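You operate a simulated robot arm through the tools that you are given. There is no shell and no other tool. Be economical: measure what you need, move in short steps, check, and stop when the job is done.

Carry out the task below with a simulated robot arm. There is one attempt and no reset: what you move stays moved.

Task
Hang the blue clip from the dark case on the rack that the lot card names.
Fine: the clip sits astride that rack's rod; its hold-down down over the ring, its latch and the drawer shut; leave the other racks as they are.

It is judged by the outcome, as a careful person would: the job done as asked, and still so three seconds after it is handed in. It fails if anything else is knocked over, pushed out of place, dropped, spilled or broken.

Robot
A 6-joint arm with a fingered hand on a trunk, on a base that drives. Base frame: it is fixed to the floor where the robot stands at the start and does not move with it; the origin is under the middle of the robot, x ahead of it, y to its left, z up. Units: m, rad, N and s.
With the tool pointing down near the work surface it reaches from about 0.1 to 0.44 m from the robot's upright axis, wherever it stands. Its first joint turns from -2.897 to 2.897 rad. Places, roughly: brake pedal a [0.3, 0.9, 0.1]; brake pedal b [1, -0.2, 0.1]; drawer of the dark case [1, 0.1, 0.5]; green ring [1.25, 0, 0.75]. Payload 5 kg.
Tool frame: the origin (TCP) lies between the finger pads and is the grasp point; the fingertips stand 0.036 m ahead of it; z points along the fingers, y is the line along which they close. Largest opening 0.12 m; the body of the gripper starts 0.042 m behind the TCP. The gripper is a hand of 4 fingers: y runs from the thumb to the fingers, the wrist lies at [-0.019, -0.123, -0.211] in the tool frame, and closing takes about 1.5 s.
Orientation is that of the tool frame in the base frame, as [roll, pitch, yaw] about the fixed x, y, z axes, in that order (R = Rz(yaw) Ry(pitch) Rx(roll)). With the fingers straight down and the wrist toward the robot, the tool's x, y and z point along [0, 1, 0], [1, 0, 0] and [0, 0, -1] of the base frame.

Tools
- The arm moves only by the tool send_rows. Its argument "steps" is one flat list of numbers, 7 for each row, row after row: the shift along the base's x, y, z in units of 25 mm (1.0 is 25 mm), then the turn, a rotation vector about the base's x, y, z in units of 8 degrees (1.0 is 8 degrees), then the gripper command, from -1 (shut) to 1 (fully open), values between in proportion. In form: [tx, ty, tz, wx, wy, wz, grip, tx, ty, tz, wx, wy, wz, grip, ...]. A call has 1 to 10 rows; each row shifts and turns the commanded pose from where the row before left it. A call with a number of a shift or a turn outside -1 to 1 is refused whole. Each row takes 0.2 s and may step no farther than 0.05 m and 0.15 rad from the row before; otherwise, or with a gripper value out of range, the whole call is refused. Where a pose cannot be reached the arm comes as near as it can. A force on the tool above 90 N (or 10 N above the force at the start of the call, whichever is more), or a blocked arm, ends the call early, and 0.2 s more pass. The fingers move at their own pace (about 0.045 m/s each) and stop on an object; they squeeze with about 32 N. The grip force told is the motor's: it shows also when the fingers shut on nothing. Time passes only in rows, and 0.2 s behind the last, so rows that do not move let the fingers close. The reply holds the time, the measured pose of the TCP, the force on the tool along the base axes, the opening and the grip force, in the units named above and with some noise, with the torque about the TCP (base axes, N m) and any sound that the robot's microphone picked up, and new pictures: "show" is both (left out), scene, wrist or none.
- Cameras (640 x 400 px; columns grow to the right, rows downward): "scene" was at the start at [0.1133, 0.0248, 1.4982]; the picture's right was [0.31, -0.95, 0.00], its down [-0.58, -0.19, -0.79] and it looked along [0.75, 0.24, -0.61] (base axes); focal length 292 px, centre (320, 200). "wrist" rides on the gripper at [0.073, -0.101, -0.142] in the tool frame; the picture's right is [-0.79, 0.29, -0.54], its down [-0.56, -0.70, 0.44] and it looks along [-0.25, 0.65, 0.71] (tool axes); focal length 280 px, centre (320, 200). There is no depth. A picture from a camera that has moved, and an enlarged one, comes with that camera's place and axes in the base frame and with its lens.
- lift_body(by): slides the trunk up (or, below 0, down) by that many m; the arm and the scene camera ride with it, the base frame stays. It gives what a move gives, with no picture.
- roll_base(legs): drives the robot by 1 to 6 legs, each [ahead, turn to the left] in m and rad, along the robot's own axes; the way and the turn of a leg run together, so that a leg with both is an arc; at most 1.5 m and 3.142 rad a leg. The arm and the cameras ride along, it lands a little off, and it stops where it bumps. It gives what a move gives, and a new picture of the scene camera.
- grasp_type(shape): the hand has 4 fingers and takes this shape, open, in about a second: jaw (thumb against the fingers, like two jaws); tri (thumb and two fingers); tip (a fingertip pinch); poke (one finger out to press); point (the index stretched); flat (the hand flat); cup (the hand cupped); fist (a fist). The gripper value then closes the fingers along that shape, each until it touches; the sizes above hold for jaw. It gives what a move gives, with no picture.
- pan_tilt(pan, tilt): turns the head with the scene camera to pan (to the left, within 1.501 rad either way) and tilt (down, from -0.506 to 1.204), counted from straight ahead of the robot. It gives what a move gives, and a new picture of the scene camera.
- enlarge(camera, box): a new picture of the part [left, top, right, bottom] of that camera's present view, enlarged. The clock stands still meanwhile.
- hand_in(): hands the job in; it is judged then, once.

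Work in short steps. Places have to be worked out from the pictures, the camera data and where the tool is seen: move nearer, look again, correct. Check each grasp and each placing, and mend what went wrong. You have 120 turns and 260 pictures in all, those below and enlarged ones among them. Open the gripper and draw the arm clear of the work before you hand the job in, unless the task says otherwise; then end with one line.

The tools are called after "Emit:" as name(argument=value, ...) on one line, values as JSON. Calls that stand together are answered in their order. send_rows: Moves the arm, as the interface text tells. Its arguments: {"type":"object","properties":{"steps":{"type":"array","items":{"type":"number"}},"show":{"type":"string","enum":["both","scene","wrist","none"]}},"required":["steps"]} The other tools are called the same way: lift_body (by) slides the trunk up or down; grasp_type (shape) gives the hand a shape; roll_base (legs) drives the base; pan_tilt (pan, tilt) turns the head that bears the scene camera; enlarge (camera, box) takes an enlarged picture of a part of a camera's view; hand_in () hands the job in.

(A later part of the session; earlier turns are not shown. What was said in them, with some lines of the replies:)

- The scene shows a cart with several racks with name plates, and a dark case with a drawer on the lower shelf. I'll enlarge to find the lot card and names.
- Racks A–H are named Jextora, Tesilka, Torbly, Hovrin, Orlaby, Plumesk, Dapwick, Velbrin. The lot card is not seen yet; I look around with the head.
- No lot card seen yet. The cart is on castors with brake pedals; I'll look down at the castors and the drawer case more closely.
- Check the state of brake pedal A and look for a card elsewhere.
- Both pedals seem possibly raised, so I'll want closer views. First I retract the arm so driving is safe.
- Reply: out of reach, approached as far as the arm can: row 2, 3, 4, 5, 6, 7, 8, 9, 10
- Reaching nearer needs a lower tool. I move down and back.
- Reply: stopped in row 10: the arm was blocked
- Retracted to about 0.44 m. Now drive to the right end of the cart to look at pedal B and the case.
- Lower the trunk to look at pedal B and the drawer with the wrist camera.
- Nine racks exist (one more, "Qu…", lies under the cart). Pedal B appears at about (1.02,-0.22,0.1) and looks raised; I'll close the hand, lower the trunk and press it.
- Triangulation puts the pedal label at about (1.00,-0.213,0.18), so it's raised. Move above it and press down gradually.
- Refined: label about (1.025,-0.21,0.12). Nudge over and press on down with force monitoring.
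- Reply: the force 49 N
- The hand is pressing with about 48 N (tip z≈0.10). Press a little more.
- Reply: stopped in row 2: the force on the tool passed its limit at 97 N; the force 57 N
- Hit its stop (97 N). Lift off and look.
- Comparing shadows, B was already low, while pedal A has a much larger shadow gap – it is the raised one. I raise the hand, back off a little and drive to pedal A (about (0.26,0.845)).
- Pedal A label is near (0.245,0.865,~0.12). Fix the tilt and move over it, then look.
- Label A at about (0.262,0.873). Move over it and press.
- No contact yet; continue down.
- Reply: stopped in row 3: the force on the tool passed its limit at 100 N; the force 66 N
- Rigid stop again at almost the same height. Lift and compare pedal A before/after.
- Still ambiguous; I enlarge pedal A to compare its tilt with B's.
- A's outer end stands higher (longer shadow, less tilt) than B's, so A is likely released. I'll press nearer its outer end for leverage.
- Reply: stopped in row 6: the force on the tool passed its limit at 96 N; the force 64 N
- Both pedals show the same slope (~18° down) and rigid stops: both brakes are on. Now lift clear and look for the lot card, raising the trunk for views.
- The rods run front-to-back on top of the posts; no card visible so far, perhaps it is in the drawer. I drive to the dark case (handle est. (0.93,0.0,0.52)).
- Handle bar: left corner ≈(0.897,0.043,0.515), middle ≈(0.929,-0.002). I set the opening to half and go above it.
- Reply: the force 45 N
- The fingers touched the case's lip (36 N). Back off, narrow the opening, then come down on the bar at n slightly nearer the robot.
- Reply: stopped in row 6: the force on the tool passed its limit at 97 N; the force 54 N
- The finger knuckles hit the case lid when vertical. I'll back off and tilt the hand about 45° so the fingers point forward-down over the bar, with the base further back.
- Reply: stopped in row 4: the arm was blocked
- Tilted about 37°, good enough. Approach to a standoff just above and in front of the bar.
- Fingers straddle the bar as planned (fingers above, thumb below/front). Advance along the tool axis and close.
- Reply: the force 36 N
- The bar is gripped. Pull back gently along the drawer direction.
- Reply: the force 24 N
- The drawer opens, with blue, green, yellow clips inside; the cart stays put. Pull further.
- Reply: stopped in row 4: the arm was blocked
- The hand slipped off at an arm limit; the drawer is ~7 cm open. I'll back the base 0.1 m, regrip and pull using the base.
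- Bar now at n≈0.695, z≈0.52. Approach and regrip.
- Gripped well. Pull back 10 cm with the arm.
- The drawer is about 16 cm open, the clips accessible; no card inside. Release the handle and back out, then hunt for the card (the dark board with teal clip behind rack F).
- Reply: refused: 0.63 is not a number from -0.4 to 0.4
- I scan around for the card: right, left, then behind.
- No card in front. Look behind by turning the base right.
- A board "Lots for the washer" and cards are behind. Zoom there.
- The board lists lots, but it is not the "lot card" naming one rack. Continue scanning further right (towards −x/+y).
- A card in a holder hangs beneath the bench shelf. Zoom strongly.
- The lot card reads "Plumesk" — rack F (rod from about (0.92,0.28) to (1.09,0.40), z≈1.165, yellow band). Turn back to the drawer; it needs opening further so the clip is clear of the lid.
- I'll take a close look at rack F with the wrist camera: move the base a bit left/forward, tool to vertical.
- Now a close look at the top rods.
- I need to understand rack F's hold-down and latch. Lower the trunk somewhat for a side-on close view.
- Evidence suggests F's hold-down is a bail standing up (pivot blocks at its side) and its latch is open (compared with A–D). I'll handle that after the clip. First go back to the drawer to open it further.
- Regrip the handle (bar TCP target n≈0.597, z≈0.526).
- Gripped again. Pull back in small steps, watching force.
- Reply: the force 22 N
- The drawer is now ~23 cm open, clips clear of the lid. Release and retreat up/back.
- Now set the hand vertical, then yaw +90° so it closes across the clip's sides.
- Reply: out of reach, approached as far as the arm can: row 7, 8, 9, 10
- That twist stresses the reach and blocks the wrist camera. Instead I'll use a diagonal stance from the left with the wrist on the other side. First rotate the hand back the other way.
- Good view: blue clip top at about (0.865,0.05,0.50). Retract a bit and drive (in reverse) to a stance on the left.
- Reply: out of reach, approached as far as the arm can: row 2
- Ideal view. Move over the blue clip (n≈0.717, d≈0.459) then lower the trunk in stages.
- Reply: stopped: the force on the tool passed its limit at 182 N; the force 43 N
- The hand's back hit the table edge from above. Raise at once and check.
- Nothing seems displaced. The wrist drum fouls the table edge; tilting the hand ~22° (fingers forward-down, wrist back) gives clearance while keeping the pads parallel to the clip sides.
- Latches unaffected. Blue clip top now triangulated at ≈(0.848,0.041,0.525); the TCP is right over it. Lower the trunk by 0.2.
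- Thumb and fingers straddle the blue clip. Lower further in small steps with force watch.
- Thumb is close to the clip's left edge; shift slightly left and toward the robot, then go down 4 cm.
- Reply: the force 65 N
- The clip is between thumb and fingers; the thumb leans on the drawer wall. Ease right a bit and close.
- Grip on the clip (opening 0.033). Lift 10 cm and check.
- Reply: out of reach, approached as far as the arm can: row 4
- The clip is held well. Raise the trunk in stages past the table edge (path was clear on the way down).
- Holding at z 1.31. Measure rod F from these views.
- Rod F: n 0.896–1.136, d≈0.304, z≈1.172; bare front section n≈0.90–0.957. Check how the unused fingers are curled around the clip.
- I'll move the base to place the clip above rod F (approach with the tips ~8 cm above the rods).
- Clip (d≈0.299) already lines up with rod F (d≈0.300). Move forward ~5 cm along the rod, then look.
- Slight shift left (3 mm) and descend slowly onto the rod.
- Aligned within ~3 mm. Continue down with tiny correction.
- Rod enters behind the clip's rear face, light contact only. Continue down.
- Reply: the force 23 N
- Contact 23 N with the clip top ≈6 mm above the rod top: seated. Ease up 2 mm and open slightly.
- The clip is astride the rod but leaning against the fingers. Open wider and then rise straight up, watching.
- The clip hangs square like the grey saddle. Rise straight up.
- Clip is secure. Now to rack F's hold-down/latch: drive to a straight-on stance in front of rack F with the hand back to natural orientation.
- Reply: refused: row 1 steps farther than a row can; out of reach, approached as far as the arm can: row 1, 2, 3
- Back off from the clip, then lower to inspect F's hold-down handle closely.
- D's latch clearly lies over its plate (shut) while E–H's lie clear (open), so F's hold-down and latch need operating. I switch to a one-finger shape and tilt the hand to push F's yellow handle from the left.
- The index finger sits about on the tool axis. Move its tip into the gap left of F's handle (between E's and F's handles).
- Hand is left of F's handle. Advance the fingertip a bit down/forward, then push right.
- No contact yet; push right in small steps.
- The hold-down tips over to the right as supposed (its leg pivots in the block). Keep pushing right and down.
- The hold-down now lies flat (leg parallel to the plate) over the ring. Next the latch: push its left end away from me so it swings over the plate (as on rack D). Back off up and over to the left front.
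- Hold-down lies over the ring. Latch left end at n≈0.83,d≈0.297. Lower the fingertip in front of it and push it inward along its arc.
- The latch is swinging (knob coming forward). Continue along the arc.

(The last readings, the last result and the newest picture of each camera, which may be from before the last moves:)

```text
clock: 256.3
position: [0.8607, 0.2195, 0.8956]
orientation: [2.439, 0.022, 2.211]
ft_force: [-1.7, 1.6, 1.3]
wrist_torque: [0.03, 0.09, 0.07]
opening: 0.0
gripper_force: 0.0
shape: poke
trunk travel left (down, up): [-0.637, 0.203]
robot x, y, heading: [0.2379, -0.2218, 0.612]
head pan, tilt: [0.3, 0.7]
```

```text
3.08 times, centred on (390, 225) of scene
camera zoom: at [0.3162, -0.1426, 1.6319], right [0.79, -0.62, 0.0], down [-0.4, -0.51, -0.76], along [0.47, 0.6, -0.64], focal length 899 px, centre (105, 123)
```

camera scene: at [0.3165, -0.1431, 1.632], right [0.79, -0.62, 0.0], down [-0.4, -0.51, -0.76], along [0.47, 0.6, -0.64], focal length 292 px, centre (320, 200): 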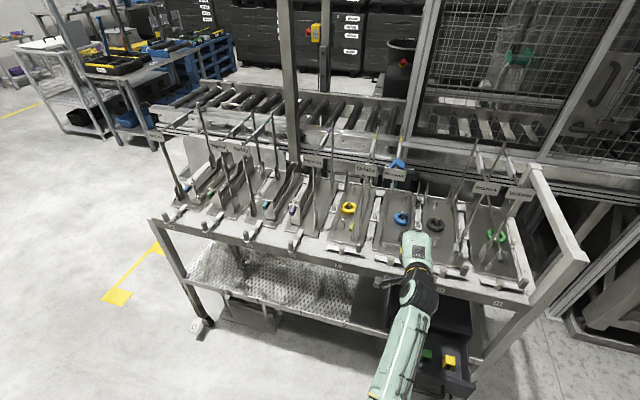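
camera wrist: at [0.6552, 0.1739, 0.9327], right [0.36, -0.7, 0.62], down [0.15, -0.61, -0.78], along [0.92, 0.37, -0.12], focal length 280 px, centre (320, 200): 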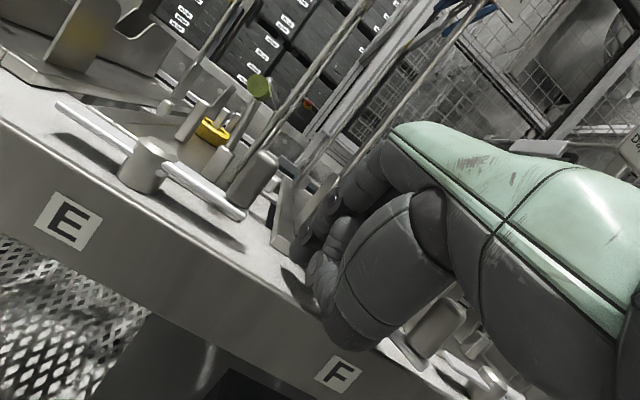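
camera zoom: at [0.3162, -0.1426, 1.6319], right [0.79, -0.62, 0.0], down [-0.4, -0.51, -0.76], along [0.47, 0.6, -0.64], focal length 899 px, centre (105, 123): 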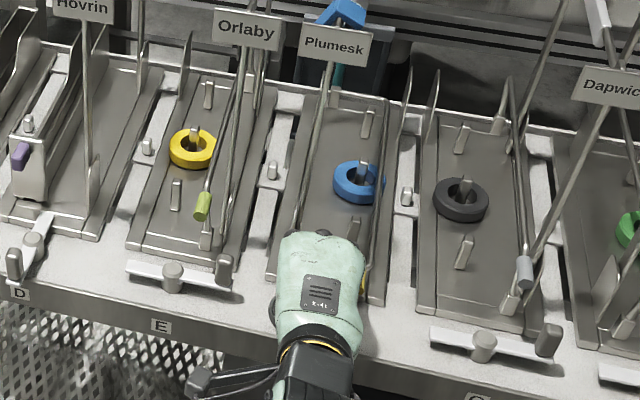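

Lift off and check latch position.

Emit:
send_rows(steps=[0, 0, 1, 0, 0, 0, 1, 0, 0, 1, 0, 0, 0, 1, -0.8, -0.2, 1, 0, 0, 0, 1, -0.9, 0.5, 0, 0, 0, 0, 1, -0.7, 0.8, 0, 0, 0, 0, 1, -0.6, 0.8, 0, 0, 0, 0, 1], show="wrist")

Emit:
enlarge(camera="scene", box=[320, 160, 460, 290])

```text
clock: 257.7
position: [0.7843, 0.2666, 0.9707]
orientation: [2.439, 0.022, 2.209]
ft_force: [-0.5, 0.6, -0.9]
wrist_torque: [0.01, 0.02, 0.01]
opening: 0.0001
gripper_force: 0.1
shape: poke
trunk travel left (down, up): [-0.637, 0.203]
robot x, y, heading: [0.2367, -0.2204, 0.609]
head pan, tilt: [0.3, 0.7]
camera wrist: at [0.6052, 0.2265, 1.0121], right [0.36, -0.7, 0.62], down [0.14, -0.61, -0.78], along [0.92, 0.37, -0.12], focal length 280 px, centre (320, 200)
```

wrist: 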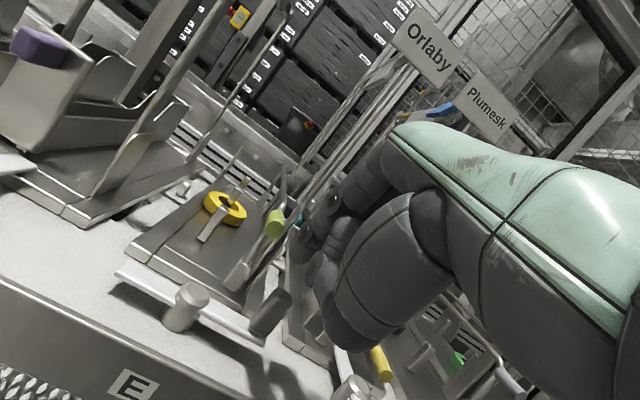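

```text
3.08 times, centred on (390, 225) of scene
camera zoom: at [0.3156, -0.1422, 1.632], right [0.79, -0.62, 0.0], down [-0.4, -0.51, -0.76], along [0.47, 0.6, -0.64], focal length 899 px, centre (105, 123)
```

zoom: 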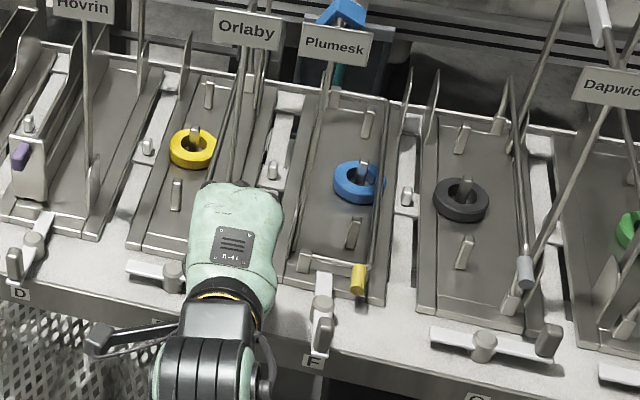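

Emit:
enlarge(camera="scene", box=[395, 220, 455, 275])

Emit:
enlarge(camera="scene", box=[280, 200, 340, 255])

```text
7.27 times, centred on (425, 248) of scene
camera zoom: at [0.3156, -0.1422, 1.632], right [0.79, -0.62, 0.0], down [-0.4, -0.51, -0.76], along [0.47, 0.6, -0.64], focal length 2126 px, centre (-444, -146)
```

zoom: 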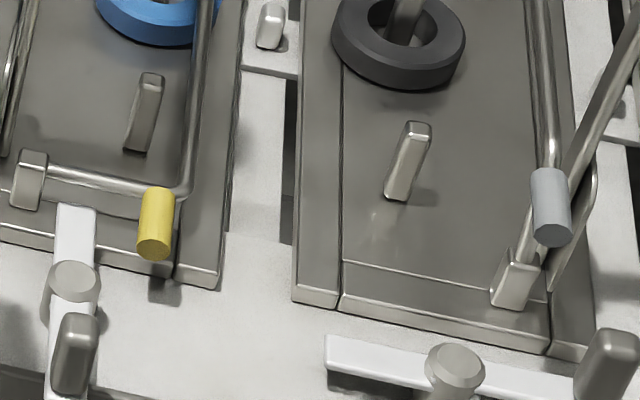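

```text
7.27 times, centred on (310, 228) of scene
camera zoom: at [0.3156, -0.1422, 1.632], right [0.79, -0.62, 0.0], down [-0.4, -0.51, -0.76], along [0.47, 0.6, -0.64], focal length 2126 px, centre (393, 0)
```

zoom: 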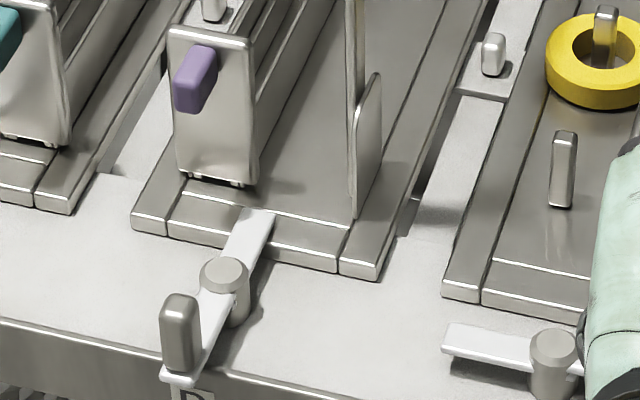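

The F latch now overlies its plate just like D's. I'll press gently on the yellow handle to make sure the hold-down is fully down.

Emit:
send_rows(steps=[-0.3, -0.3, 1, 0, 0, 0, 1, 0, 0, 1, 0, 0, 0, 1, 0.95, -0.8, 0, 0, 0, 0, 1, 0.95, -0.8, 0, 0, 0, 0, 1, 0.95, -0.8, 0, 0, 0, 0, 1, 0.95, -0.8, 0, 0, 0, 0, 1, 0.95, -0.8, 0, 0, 0, 0, 1, 0.95, -0.8, 0, 0, 0, 0, 1, 0, 0, -1, 0, 0, 0, 1, 0, 0, -1, 0, 0, 0, 1], show="wrist")

Emit:
enlarge(camera="wrist", box=[200, 140, 400, 340])

```text
clock: 259.9
position: [0.9205, 0.1403, 0.9716]
orientation: [2.44, 0.021, 2.21]
ft_force: [-0.1, 0.3, -0.4]
wrist_torque: [0.0, 0.0, 0.02]
opening: 0.0002
gripper_force: 0.1
shape: poke
trunk travel left (down, up): [-0.637, 0.203]
robot x, y, heading: [0.2372, -0.2273, 0.609]
head pan, tilt: [0.3, 0.7]
camera wrist: at [0.7406, 0.0993, 1.0125], right [0.36, -0.7, 0.62], down [0.14, -0.61, -0.78], along [0.92, 0.37, -0.12], focal length 280 px, centre (320, 200)
```

wrist: 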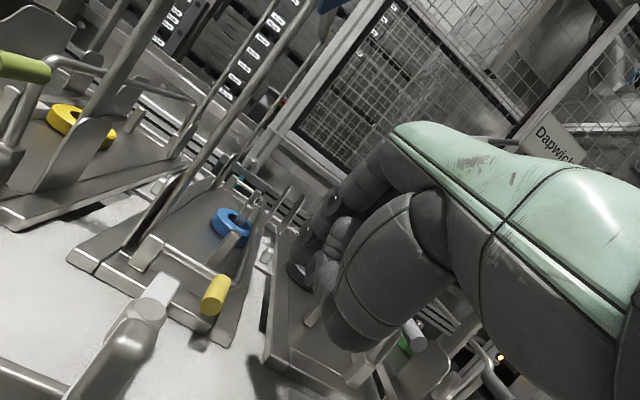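

```text
2.00 times, centred on (300, 240) of wrist
camera zoom: at [0.7406, 0.0993, 1.0125], right [0.36, -0.7, 0.62], down [0.14, -0.61, -0.78], along [0.92, 0.37, -0.12], focal length 561 px, centre (360, 120)
```

zoom: 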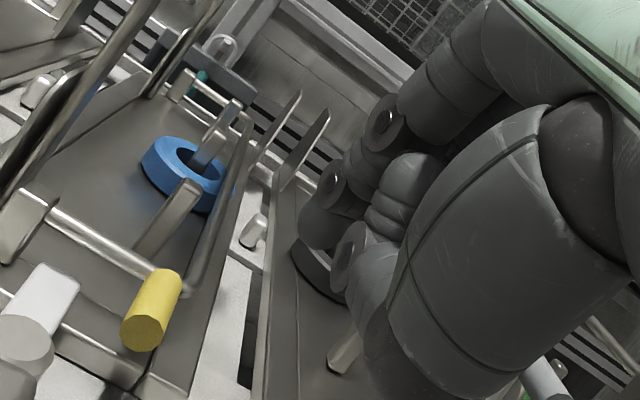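

The hold-down bar (d≈0.376) lies right over the blue ring, latch over the plate. Now retract and go close the drawer.

Emit:
send_rows(steps=[0, 0, 1, 0, 0, 0, 1, -0.82, -0.58, 0.4, 0, 0, 0, 1, -0.82, -0.58, 0, 0, 0, 0, 1, -0.82, -0.58, 0, 0, 0, 0, 1, -0.82, -0.58, 0, 0, 0, 0, 1, -0.82, -0.58, 0, 0, 0, 0, 1, -0.82, -0.58, 0, 0, 0, 0, 1, -0.82, -0.58, 0, 0, 0, 0, 1], show="none")

Emit:
roll_base(legs=[[-0.1, 0], [0, -1.838], [0.19, 0], [0, 1.844]])

Emit:
grasp_type(shape="jaw")

Emit:
lift_body(by=-0.4)

Emit:
pan_tilt(pan=0.0, tilt=0.8)

```text
clock: 261.7
position: [0.7752, 0.0366, 1.0049]
orientation: [2.439, 0.021, 2.211]
ft_force: [0.8, 0.6, -0.2]
wrist_torque: [0.0, -0.02, -0.01]
opening: 0.0001
gripper_force: 0.1
shape: poke
trunk travel left (down, up): [-0.637, 0.203]
robot x, y, heading: [0.236, -0.2244, 0.608]
head pan, tilt: [0.3, 0.7]
```

```text
clock: 274.8
position: [0.7591, -0.2012, 1.005]
orientation: [2.44, 0.021, 2.206]
ft_force: [-0.6, -0.4, -0.1]
wrist_torque: [-0.02, -0.01, -0.03]
opening: 0.0
gripper_force: 0.2
shape: poke
trunk travel left (down, up): [-0.637, 0.203]
robot x, y, heading: [0.2167, -0.4636, 0.606]
head pan, tilt: [0.3, 0.7]
camera scene: at [0.2968, -0.3811, 1.632], right [0.78, -0.62, 0.0], down [-0.4, -0.51, -0.76], along [0.47, 0.6, -0.64], focal length 292 px, centre (320, 200)
```

scene: 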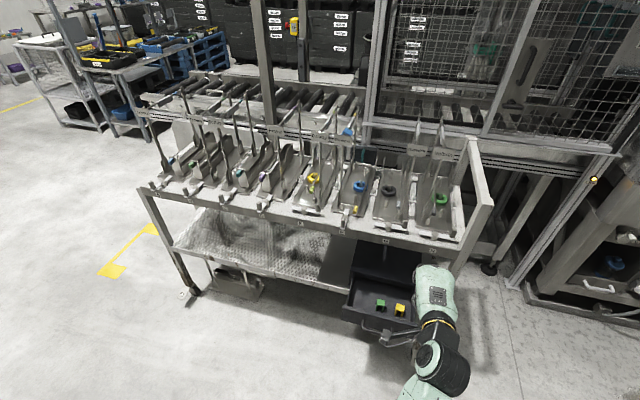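

```text
clock: 275.7
position: [0.7593, -0.2019, 1.0052]
orientation: [2.44, 0.022, 2.205]
ft_force: [-0.3, -0.2, 0.1]
wrist_torque: [0.0, -0.01, 0.01]
opening: 0.12
gripper_force: 0.0
shape: jaw
trunk travel left (down, up): [-0.637, 0.203]
robot x, y, heading: [0.2192, -0.4622, 0.602]
head pan, tilt: [0.3, 0.7]
```

```text
clock: 279.5
position: [0.7586, -0.202, 0.6049]
orientation: [2.439, 0.021, 2.206]
ft_force: [0.2, -0.6, 0.5]
wrist_torque: [-0.01, 0.02, -0.02]
opening: 0.1198
gripper_force: 0.0
shape: jaw
trunk travel left (down, up): [-0.237, 0.603]
robot x, y, heading: [0.2167, -0.4623, 0.609]
head pan, tilt: [0.3, 0.7]
```

```text
clock: 280.3
position: [0.7578, -0.2013, 0.6046]
orientation: [2.44, 0.02, 2.205]
ft_force: [-0.2, -0.2, 1.3]
wrist_torque: [0.03, 0.01, 0.01]
opening: 0.1198
gripper_force: 0.1
shape: jaw
trunk travel left (down, up): [-0.237, 0.603]
robot x, y, heading: [0.2163, -0.4658, 0.604]
head pan, tilt: [0.0, 0.799]
camera scene: at [0.3106, -0.402, 1.2238], right [0.57, -0.82, 0.0], down [-0.59, -0.41, -0.7], along [0.57, 0.4, -0.72], focal length 292 px, centre (320, 200)
```

scene: 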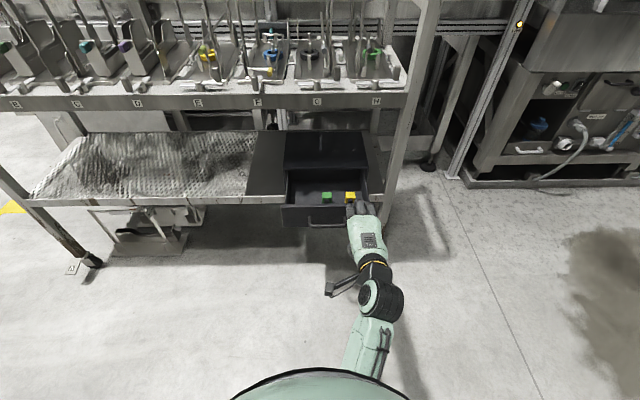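

Shift to the handle's centreline, close the hand, then push on the front panel above the handle.

Emit:
send_rows(steps=[-0.52, 0.73, -0.1, 0, 0, 0, -1, -0.52, 0.73, -0.1, 0, 0, 0, -1, -0.52, 0.73, -0.1, 0, 0, 0, -1, 0, 0, -0.1, 0, 0, 0, -1, 0, 0, -0.2, 0, 0, 0, -1, 0, 0, -0.2, 0, 0, 0, -1, 0, 0, 0, 0, 0, 0, -1, 0, 0, 0, 0, 0, 0, -1], show="wrist")

Emit:
enlarge(camera="scene", box=[250, 120, 410, 260])

```text
clock: 282.1
position: [0.7193, -0.1478, 0.5857]
orientation: [2.44, 0.021, 2.207]
ft_force: [-1.1, 0.6, 0.2]
wrist_torque: [-0.03, 0.02, -0.03]
opening: 0.0
gripper_force: 31.8
shape: jaw
trunk travel left (down, up): [-0.237, 0.603]
robot x, y, heading: [0.2184, -0.4635, 0.6]
head pan, tilt: [0.0, 0.799]
camera wrist: at [0.5398, -0.1882, 0.628], right [0.36, -0.7, 0.62], down [0.14, -0.61, -0.78], along [0.92, 0.36, -0.12], focal length 280 px, centre (320, 200)
```

wrist: 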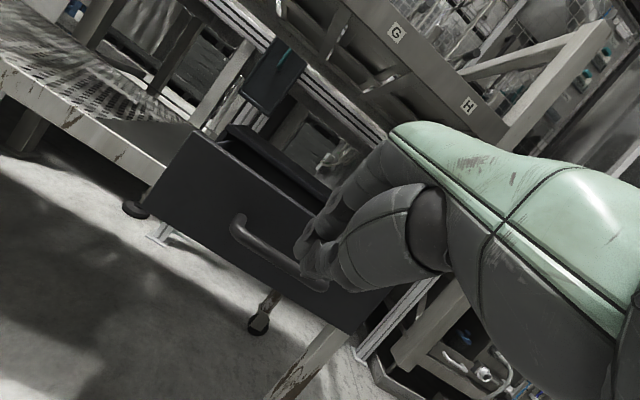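

```text
2.86 times, centred on (330, 190) of scene
camera zoom: at [0.3106, -0.402, 1.2237], right [0.57, -0.82, 0.0], down [-0.59, -0.41, -0.7], along [0.57, 0.39, -0.72], focal length 835 px, centre (291, 229)
```

zoom: 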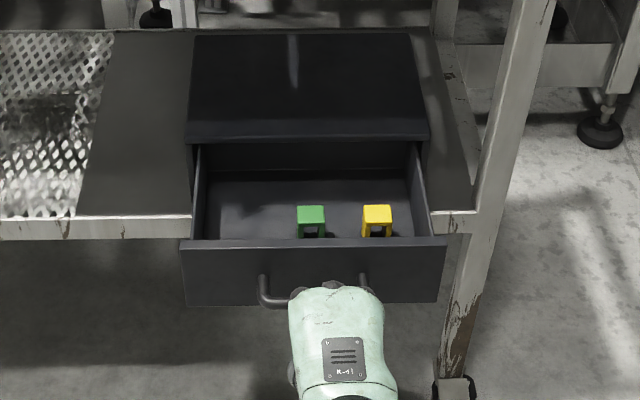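

Push the drawer in.

Emit:
send_rows(steps=[0.82, 0.58, 0, 0, 0, 0, -1, 0.82, 0.58, 0, 0, 0, 0, -1, 0.82, 0.58, 0, 0, 0, 0, -1, 0.82, 0.58, 0, 0, 0, 0, -1, 0.82, 0.58, 0, 0, 0, 0, -1, 0.82, 0.58, 0, 0, 0, 0, -1], show="none")

Emit:
enlarge(camera="scene", box=[250, 120, 410, 260])

```text
clock: 283.5
position: [0.843, -0.0614, 0.5853]
orientation: [2.442, 0.02, 2.206]
ft_force: [-0.2, 0.5, -1.2]
wrist_torque: [0.01, 0.04, 0.0]
opening: 0.0
gripper_force: 32.0
shape: jaw
trunk travel left (down, up): [-0.237, 0.603]
robot x, y, heading: [0.2196, -0.4625, 0.597]
head pan, tilt: [0.0, 0.799]
```

```text
2.86 times, centred on (330, 190) of scene
camera zoom: at [0.311, -0.4019, 1.2237], right [0.57, -0.82, 0.0], down [-0.59, -0.41, -0.7], along [0.57, 0.39, -0.72], focal length 835 px, centre (291, 229)
```

zoom: 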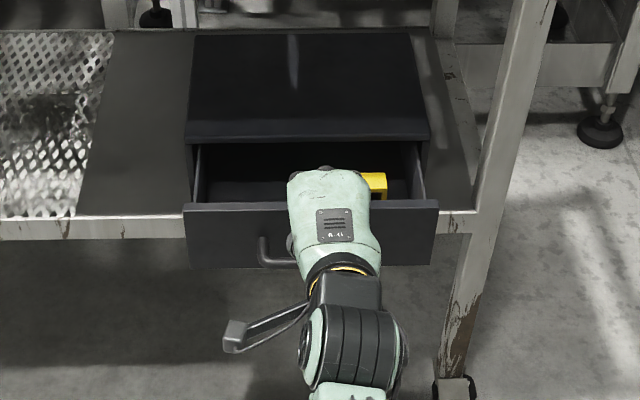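

The drawer is moving in. Continue.

Emit:
send_rows(steps=[0.82, 0.58, 0, 0, 0, 0, -1, 0.82, 0.58, 0, 0, 0, 0, -1, 0.82, 0.58, 0, 0, 0, 0, -1], show="wrist")

Emit:
enlarge(camera="scene", box=[250, 120, 410, 260])

```text
clock: 284.3
position: [0.9056, -0.017, 0.5851]
orientation: [2.44, 0.021, 2.204]
ft_force: [0.2, 0.0, 0.2]
wrist_torque: [0.03, 0.02, 0.02]
opening: 0.0
gripper_force: 31.4
shape: jaw
trunk travel left (down, up): [-0.237, 0.603]
robot x, y, heading: [0.2166, -0.4642, 0.605]
head pan, tilt: [0.0, 0.799]
camera wrist: at [0.7248, -0.0577, 0.6274], right [0.36, -0.7, 0.62], down [0.14, -0.61, -0.78], along [0.92, 0.36, -0.12], focal length 280 px, centre (320, 200)
```

wrist: 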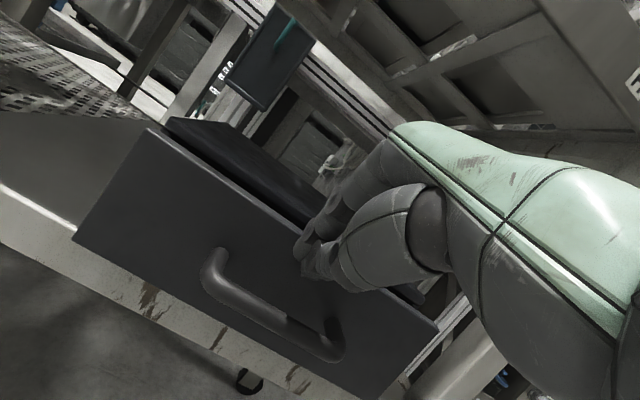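

```text
2.86 times, centred on (330, 190) of scene
camera zoom: at [0.311, -0.4019, 1.2237], right [0.57, -0.82, 0.0], down [-0.59, -0.41, -0.7], along [0.57, 0.39, -0.72], focal length 835 px, centre (291, 229)
```

zoom: 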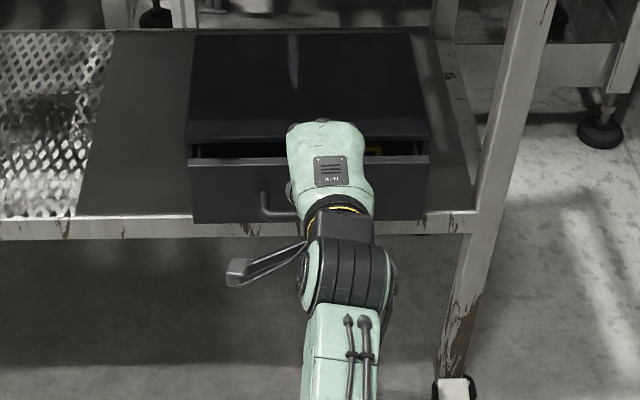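

Nearly shut. Lower the contact point slightly and push the last ~4 cm.

Emit:
send_rows(steps=[-0.4, -0.28, 0, 0, 0, 0, -1, 0, 0, -0.6, 0, 0, 0, -1, 0.82, 0.58, 0, 0, 0, 0, -1, 0.82, 0.58, 0, 0, 0, 0, -1, 0.6, 0.42, 0, 0, 0, 0, -1], show="wrist")

Emit:
enlarge(camera="scene", box=[250, 120, 410, 260])

```text
clock: 285.4
position: [0.9339, 0.0034, 0.5726]
orientation: [2.444, 0.02, 2.207]
ft_force: [-58.6, -43.0, 22.8]
wrist_torque: [-0.33, -0.12, -0.77]
opening: 0.0
gripper_force: 32.9
shape: jaw
trunk travel left (down, up): [-0.237, 0.603]
robot x, y, heading: [0.2162, -0.4666, 0.6]
head pan, tilt: [0.0, 0.799]
stopped in row 5: the force on the tool passed its limit at 99 N (the readings are from after the stop); the commanded pose is now the measured one
camera wrist: at [0.7537, -0.0376, 0.615], right [0.36, -0.7, 0.62], down [0.14, -0.61, -0.78], along [0.92, 0.36, -0.12], focal length 280 px, centre (320, 200)
```

wrist: 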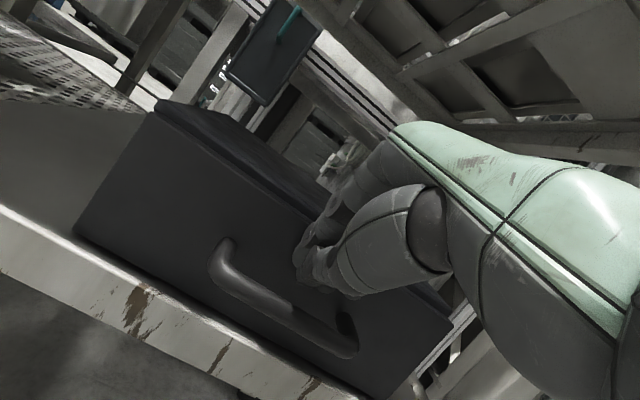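

```text
2.86 times, centred on (330, 190) of scene
camera zoom: at [0.3013, -0.4084, 1.2251], right [0.57, -0.82, 0.0], down [-0.59, -0.4, -0.7], along [0.58, 0.4, -0.71], focal length 835 px, centre (291, 229)
```

zoom: 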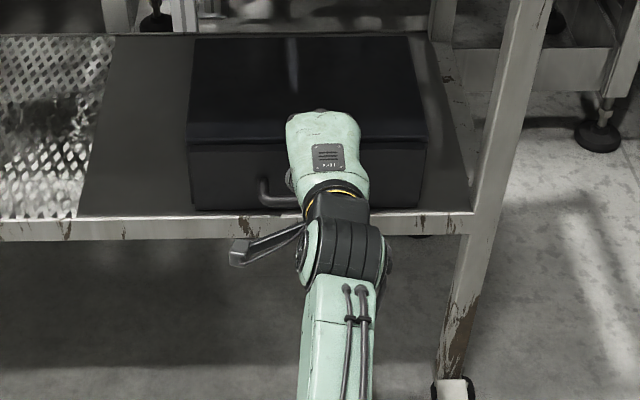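

The drawer is home (firm resistance). Back off, open the hand, and inspect everything.

Emit:
send_rows(steps=[-0.82, -0.58, 0, 0, 0, 0, -1, -0.82, -0.58, 0.5, 0, 0, 0, -1, -0.82, -0.58, 0.5, 0, 0, 0, 1, -0.82, -0.58, 0, 0, 0, 0, 1, -0.82, -0.58, 0, 0, 0, 0, 1, -0.82, -0.58, 0, 0, 0, 0, 1], show="none")

Emit:
roll_base(legs=[[-0.25, 0]])

Emit:
lift_body(by=0.35)

Emit:
pan_tilt(pan=0.15, tilt=0.5)

Emit:
enlarge(camera="scene", box=[240, 100, 400, 220])

Emit:
enlarge(camera="scene", box=[290, 200, 450, 320])

```text
clock: 286.8
position: [0.8158, -0.0808, 0.5904]
orientation: [2.452, 0.02, 2.207]
ft_force: [0.4, -1.2, 0.3]
wrist_torque: [-0.02, -0.04, -0.02]
opening: 0.1197
gripper_force: 0.1
shape: jaw
trunk travel left (down, up): [-0.237, 0.603]
robot x, y, heading: [0.2199, -0.4626, 0.603]
head pan, tilt: [0.0, 0.799]
```

```text
clock: 288.8
position: [0.6089, -0.2219, 0.5917]
orientation: [2.449, 0.021, 2.205]
ft_force: [0.3, -0.3, -0.6]
wrist_torque: [-0.04, 0.02, 0.0]
opening: 0.1195
gripper_force: 0.0
shape: jaw
trunk travel left (down, up): [-0.237, 0.603]
robot x, y, heading: [0.0157, -0.607, 0.599]
head pan, tilt: [0.0, 0.799]
camera scene: at [0.103, -0.5446, 1.2238], right [0.57, -0.82, 0.0], down [-0.59, -0.41, -0.7], along [0.58, 0.39, -0.72], focal length 292 px, centre (320, 200)
```

scene: 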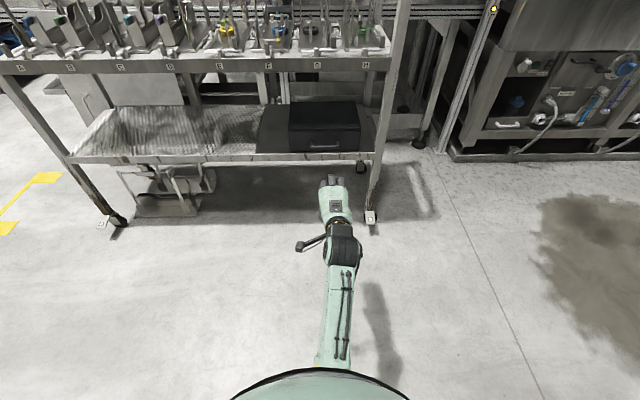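

```text
clock: 292.2
position: [0.6094, -0.2217, 0.9404]
orientation: [2.449, 0.02, 2.207]
ft_force: [0.2, 0.4, 0.2]
wrist_torque: [-0.02, 0.0, 0.02]
opening: 0.1197
gripper_force: 0.1
shape: jaw
trunk travel left (down, up): [-0.587, 0.253]
robot x, y, heading: [0.0099, -0.6078, 0.596]
head pan, tilt: [0.0, 0.799]
```

```text
clock: 293.0
position: [0.609, -0.2224, 0.9407]
orientation: [2.451, 0.02, 2.208]
ft_force: [0.3, 0.7, -0.1]
wrist_torque: [-0.01, 0.02, 0.03]
opening: 0.1198
gripper_force: 0.1
shape: jaw
trunk travel left (down, up): [-0.587, 0.253]
robot x, y, heading: [0.0129, -0.6075, 0.599]
head pan, tilt: [0.15, 0.499]
camera scene: at [0.1035, -0.5279, 1.5996], right [0.68, -0.73, 0.0], down [-0.35, -0.33, -0.88], along [0.64, 0.6, -0.48], focal length 292 px, centre (320, 200)
```

scene: 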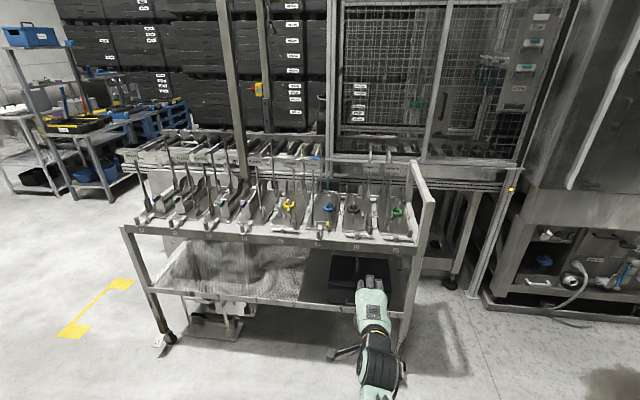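

```text
3.33 times, centred on (320, 160) of scene
camera zoom: at [0.1035, -0.5279, 1.5996], right [0.68, -0.73, 0.0], down [-0.35, -0.33, -0.88], along [0.64, 0.6, -0.48], focal length 974 px, centre (320, 333)
```

zoom: 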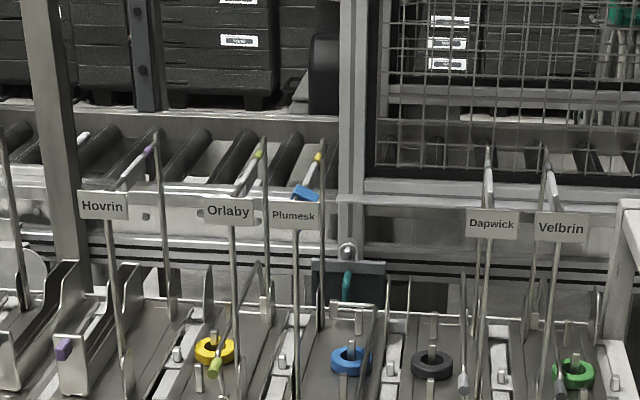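

```text
3.33 times, centred on (370, 260) of scene
camera zoom: at [0.1035, -0.5279, 1.5996], right [0.68, -0.73, 0.0], down [-0.35, -0.33, -0.88], along [0.64, 0.6, -0.48], focal length 974 px, centre (153, 0)
```

zoom: 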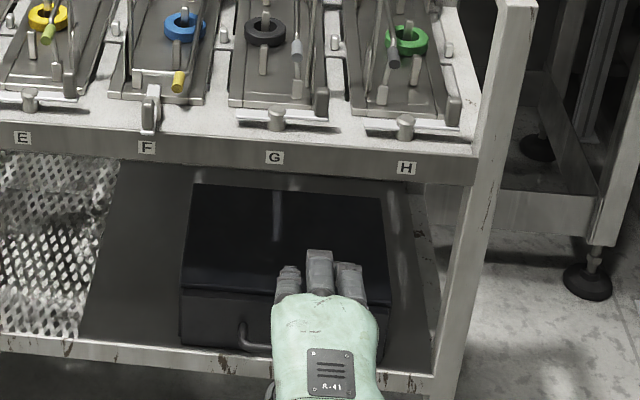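

Everything looks in place; a last close look at clip, hold-down and latch.

Emit:
enlarge(camera="scene", box=[295, 140, 335, 175])

Emit:
enlarge(camera="scene", box=[305, 190, 365, 245])

```text
11.43 times, centred on (315, 158) of scene
camera zoom: at [0.1035, -0.5279, 1.5996], right [0.68, -0.73, 0.0], down [-0.35, -0.33, -0.88], along [0.64, 0.6, -0.48], focal length 3340 px, centre (377, 686)
```

zoom: 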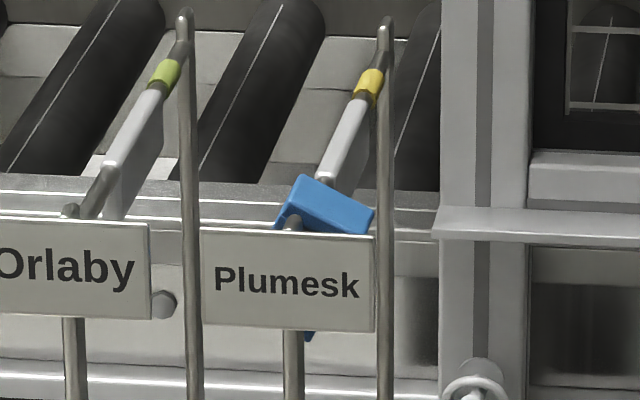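

```text
7.27 times, centred on (335, 218) of scene
camera zoom: at [0.1035, -0.5279, 1.5996], right [0.68, -0.73, 0.0], down [-0.35, -0.33, -0.88], along [0.64, 0.6, -0.48], focal length 2126 px, centre (211, 73)
```

zoom: 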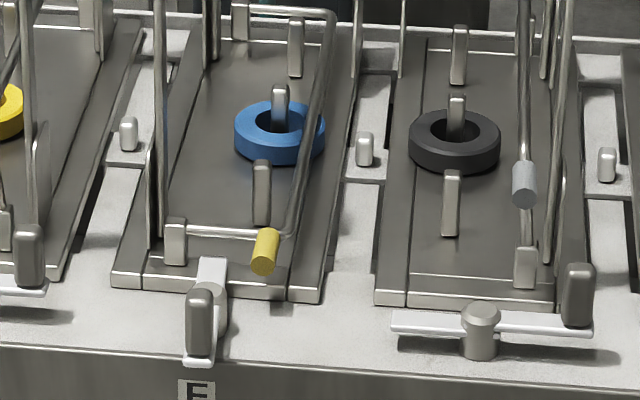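

The clip is astride rod F, hanging a little askew but at rest. The hold-down bar lies over the blue ring, the latch is over the plate and the drawer is shut. The other racks look unchanged and the arm is clear with the hand open, so I hand in.

Emit:
hand_in()

```text
The job is handed in.
```

The blue clip now hangs astride the rod of the rack the lot card names, Plumesk (rack F). It hangs a little askew (roughly 25° tilted) but was still. Its hold-down is down over the blue ring, its latch and the drawer are shut, and the other racks look unchanged. On the way, the hand bumped the table edge once at about 180 N, and nothing appeared to move.
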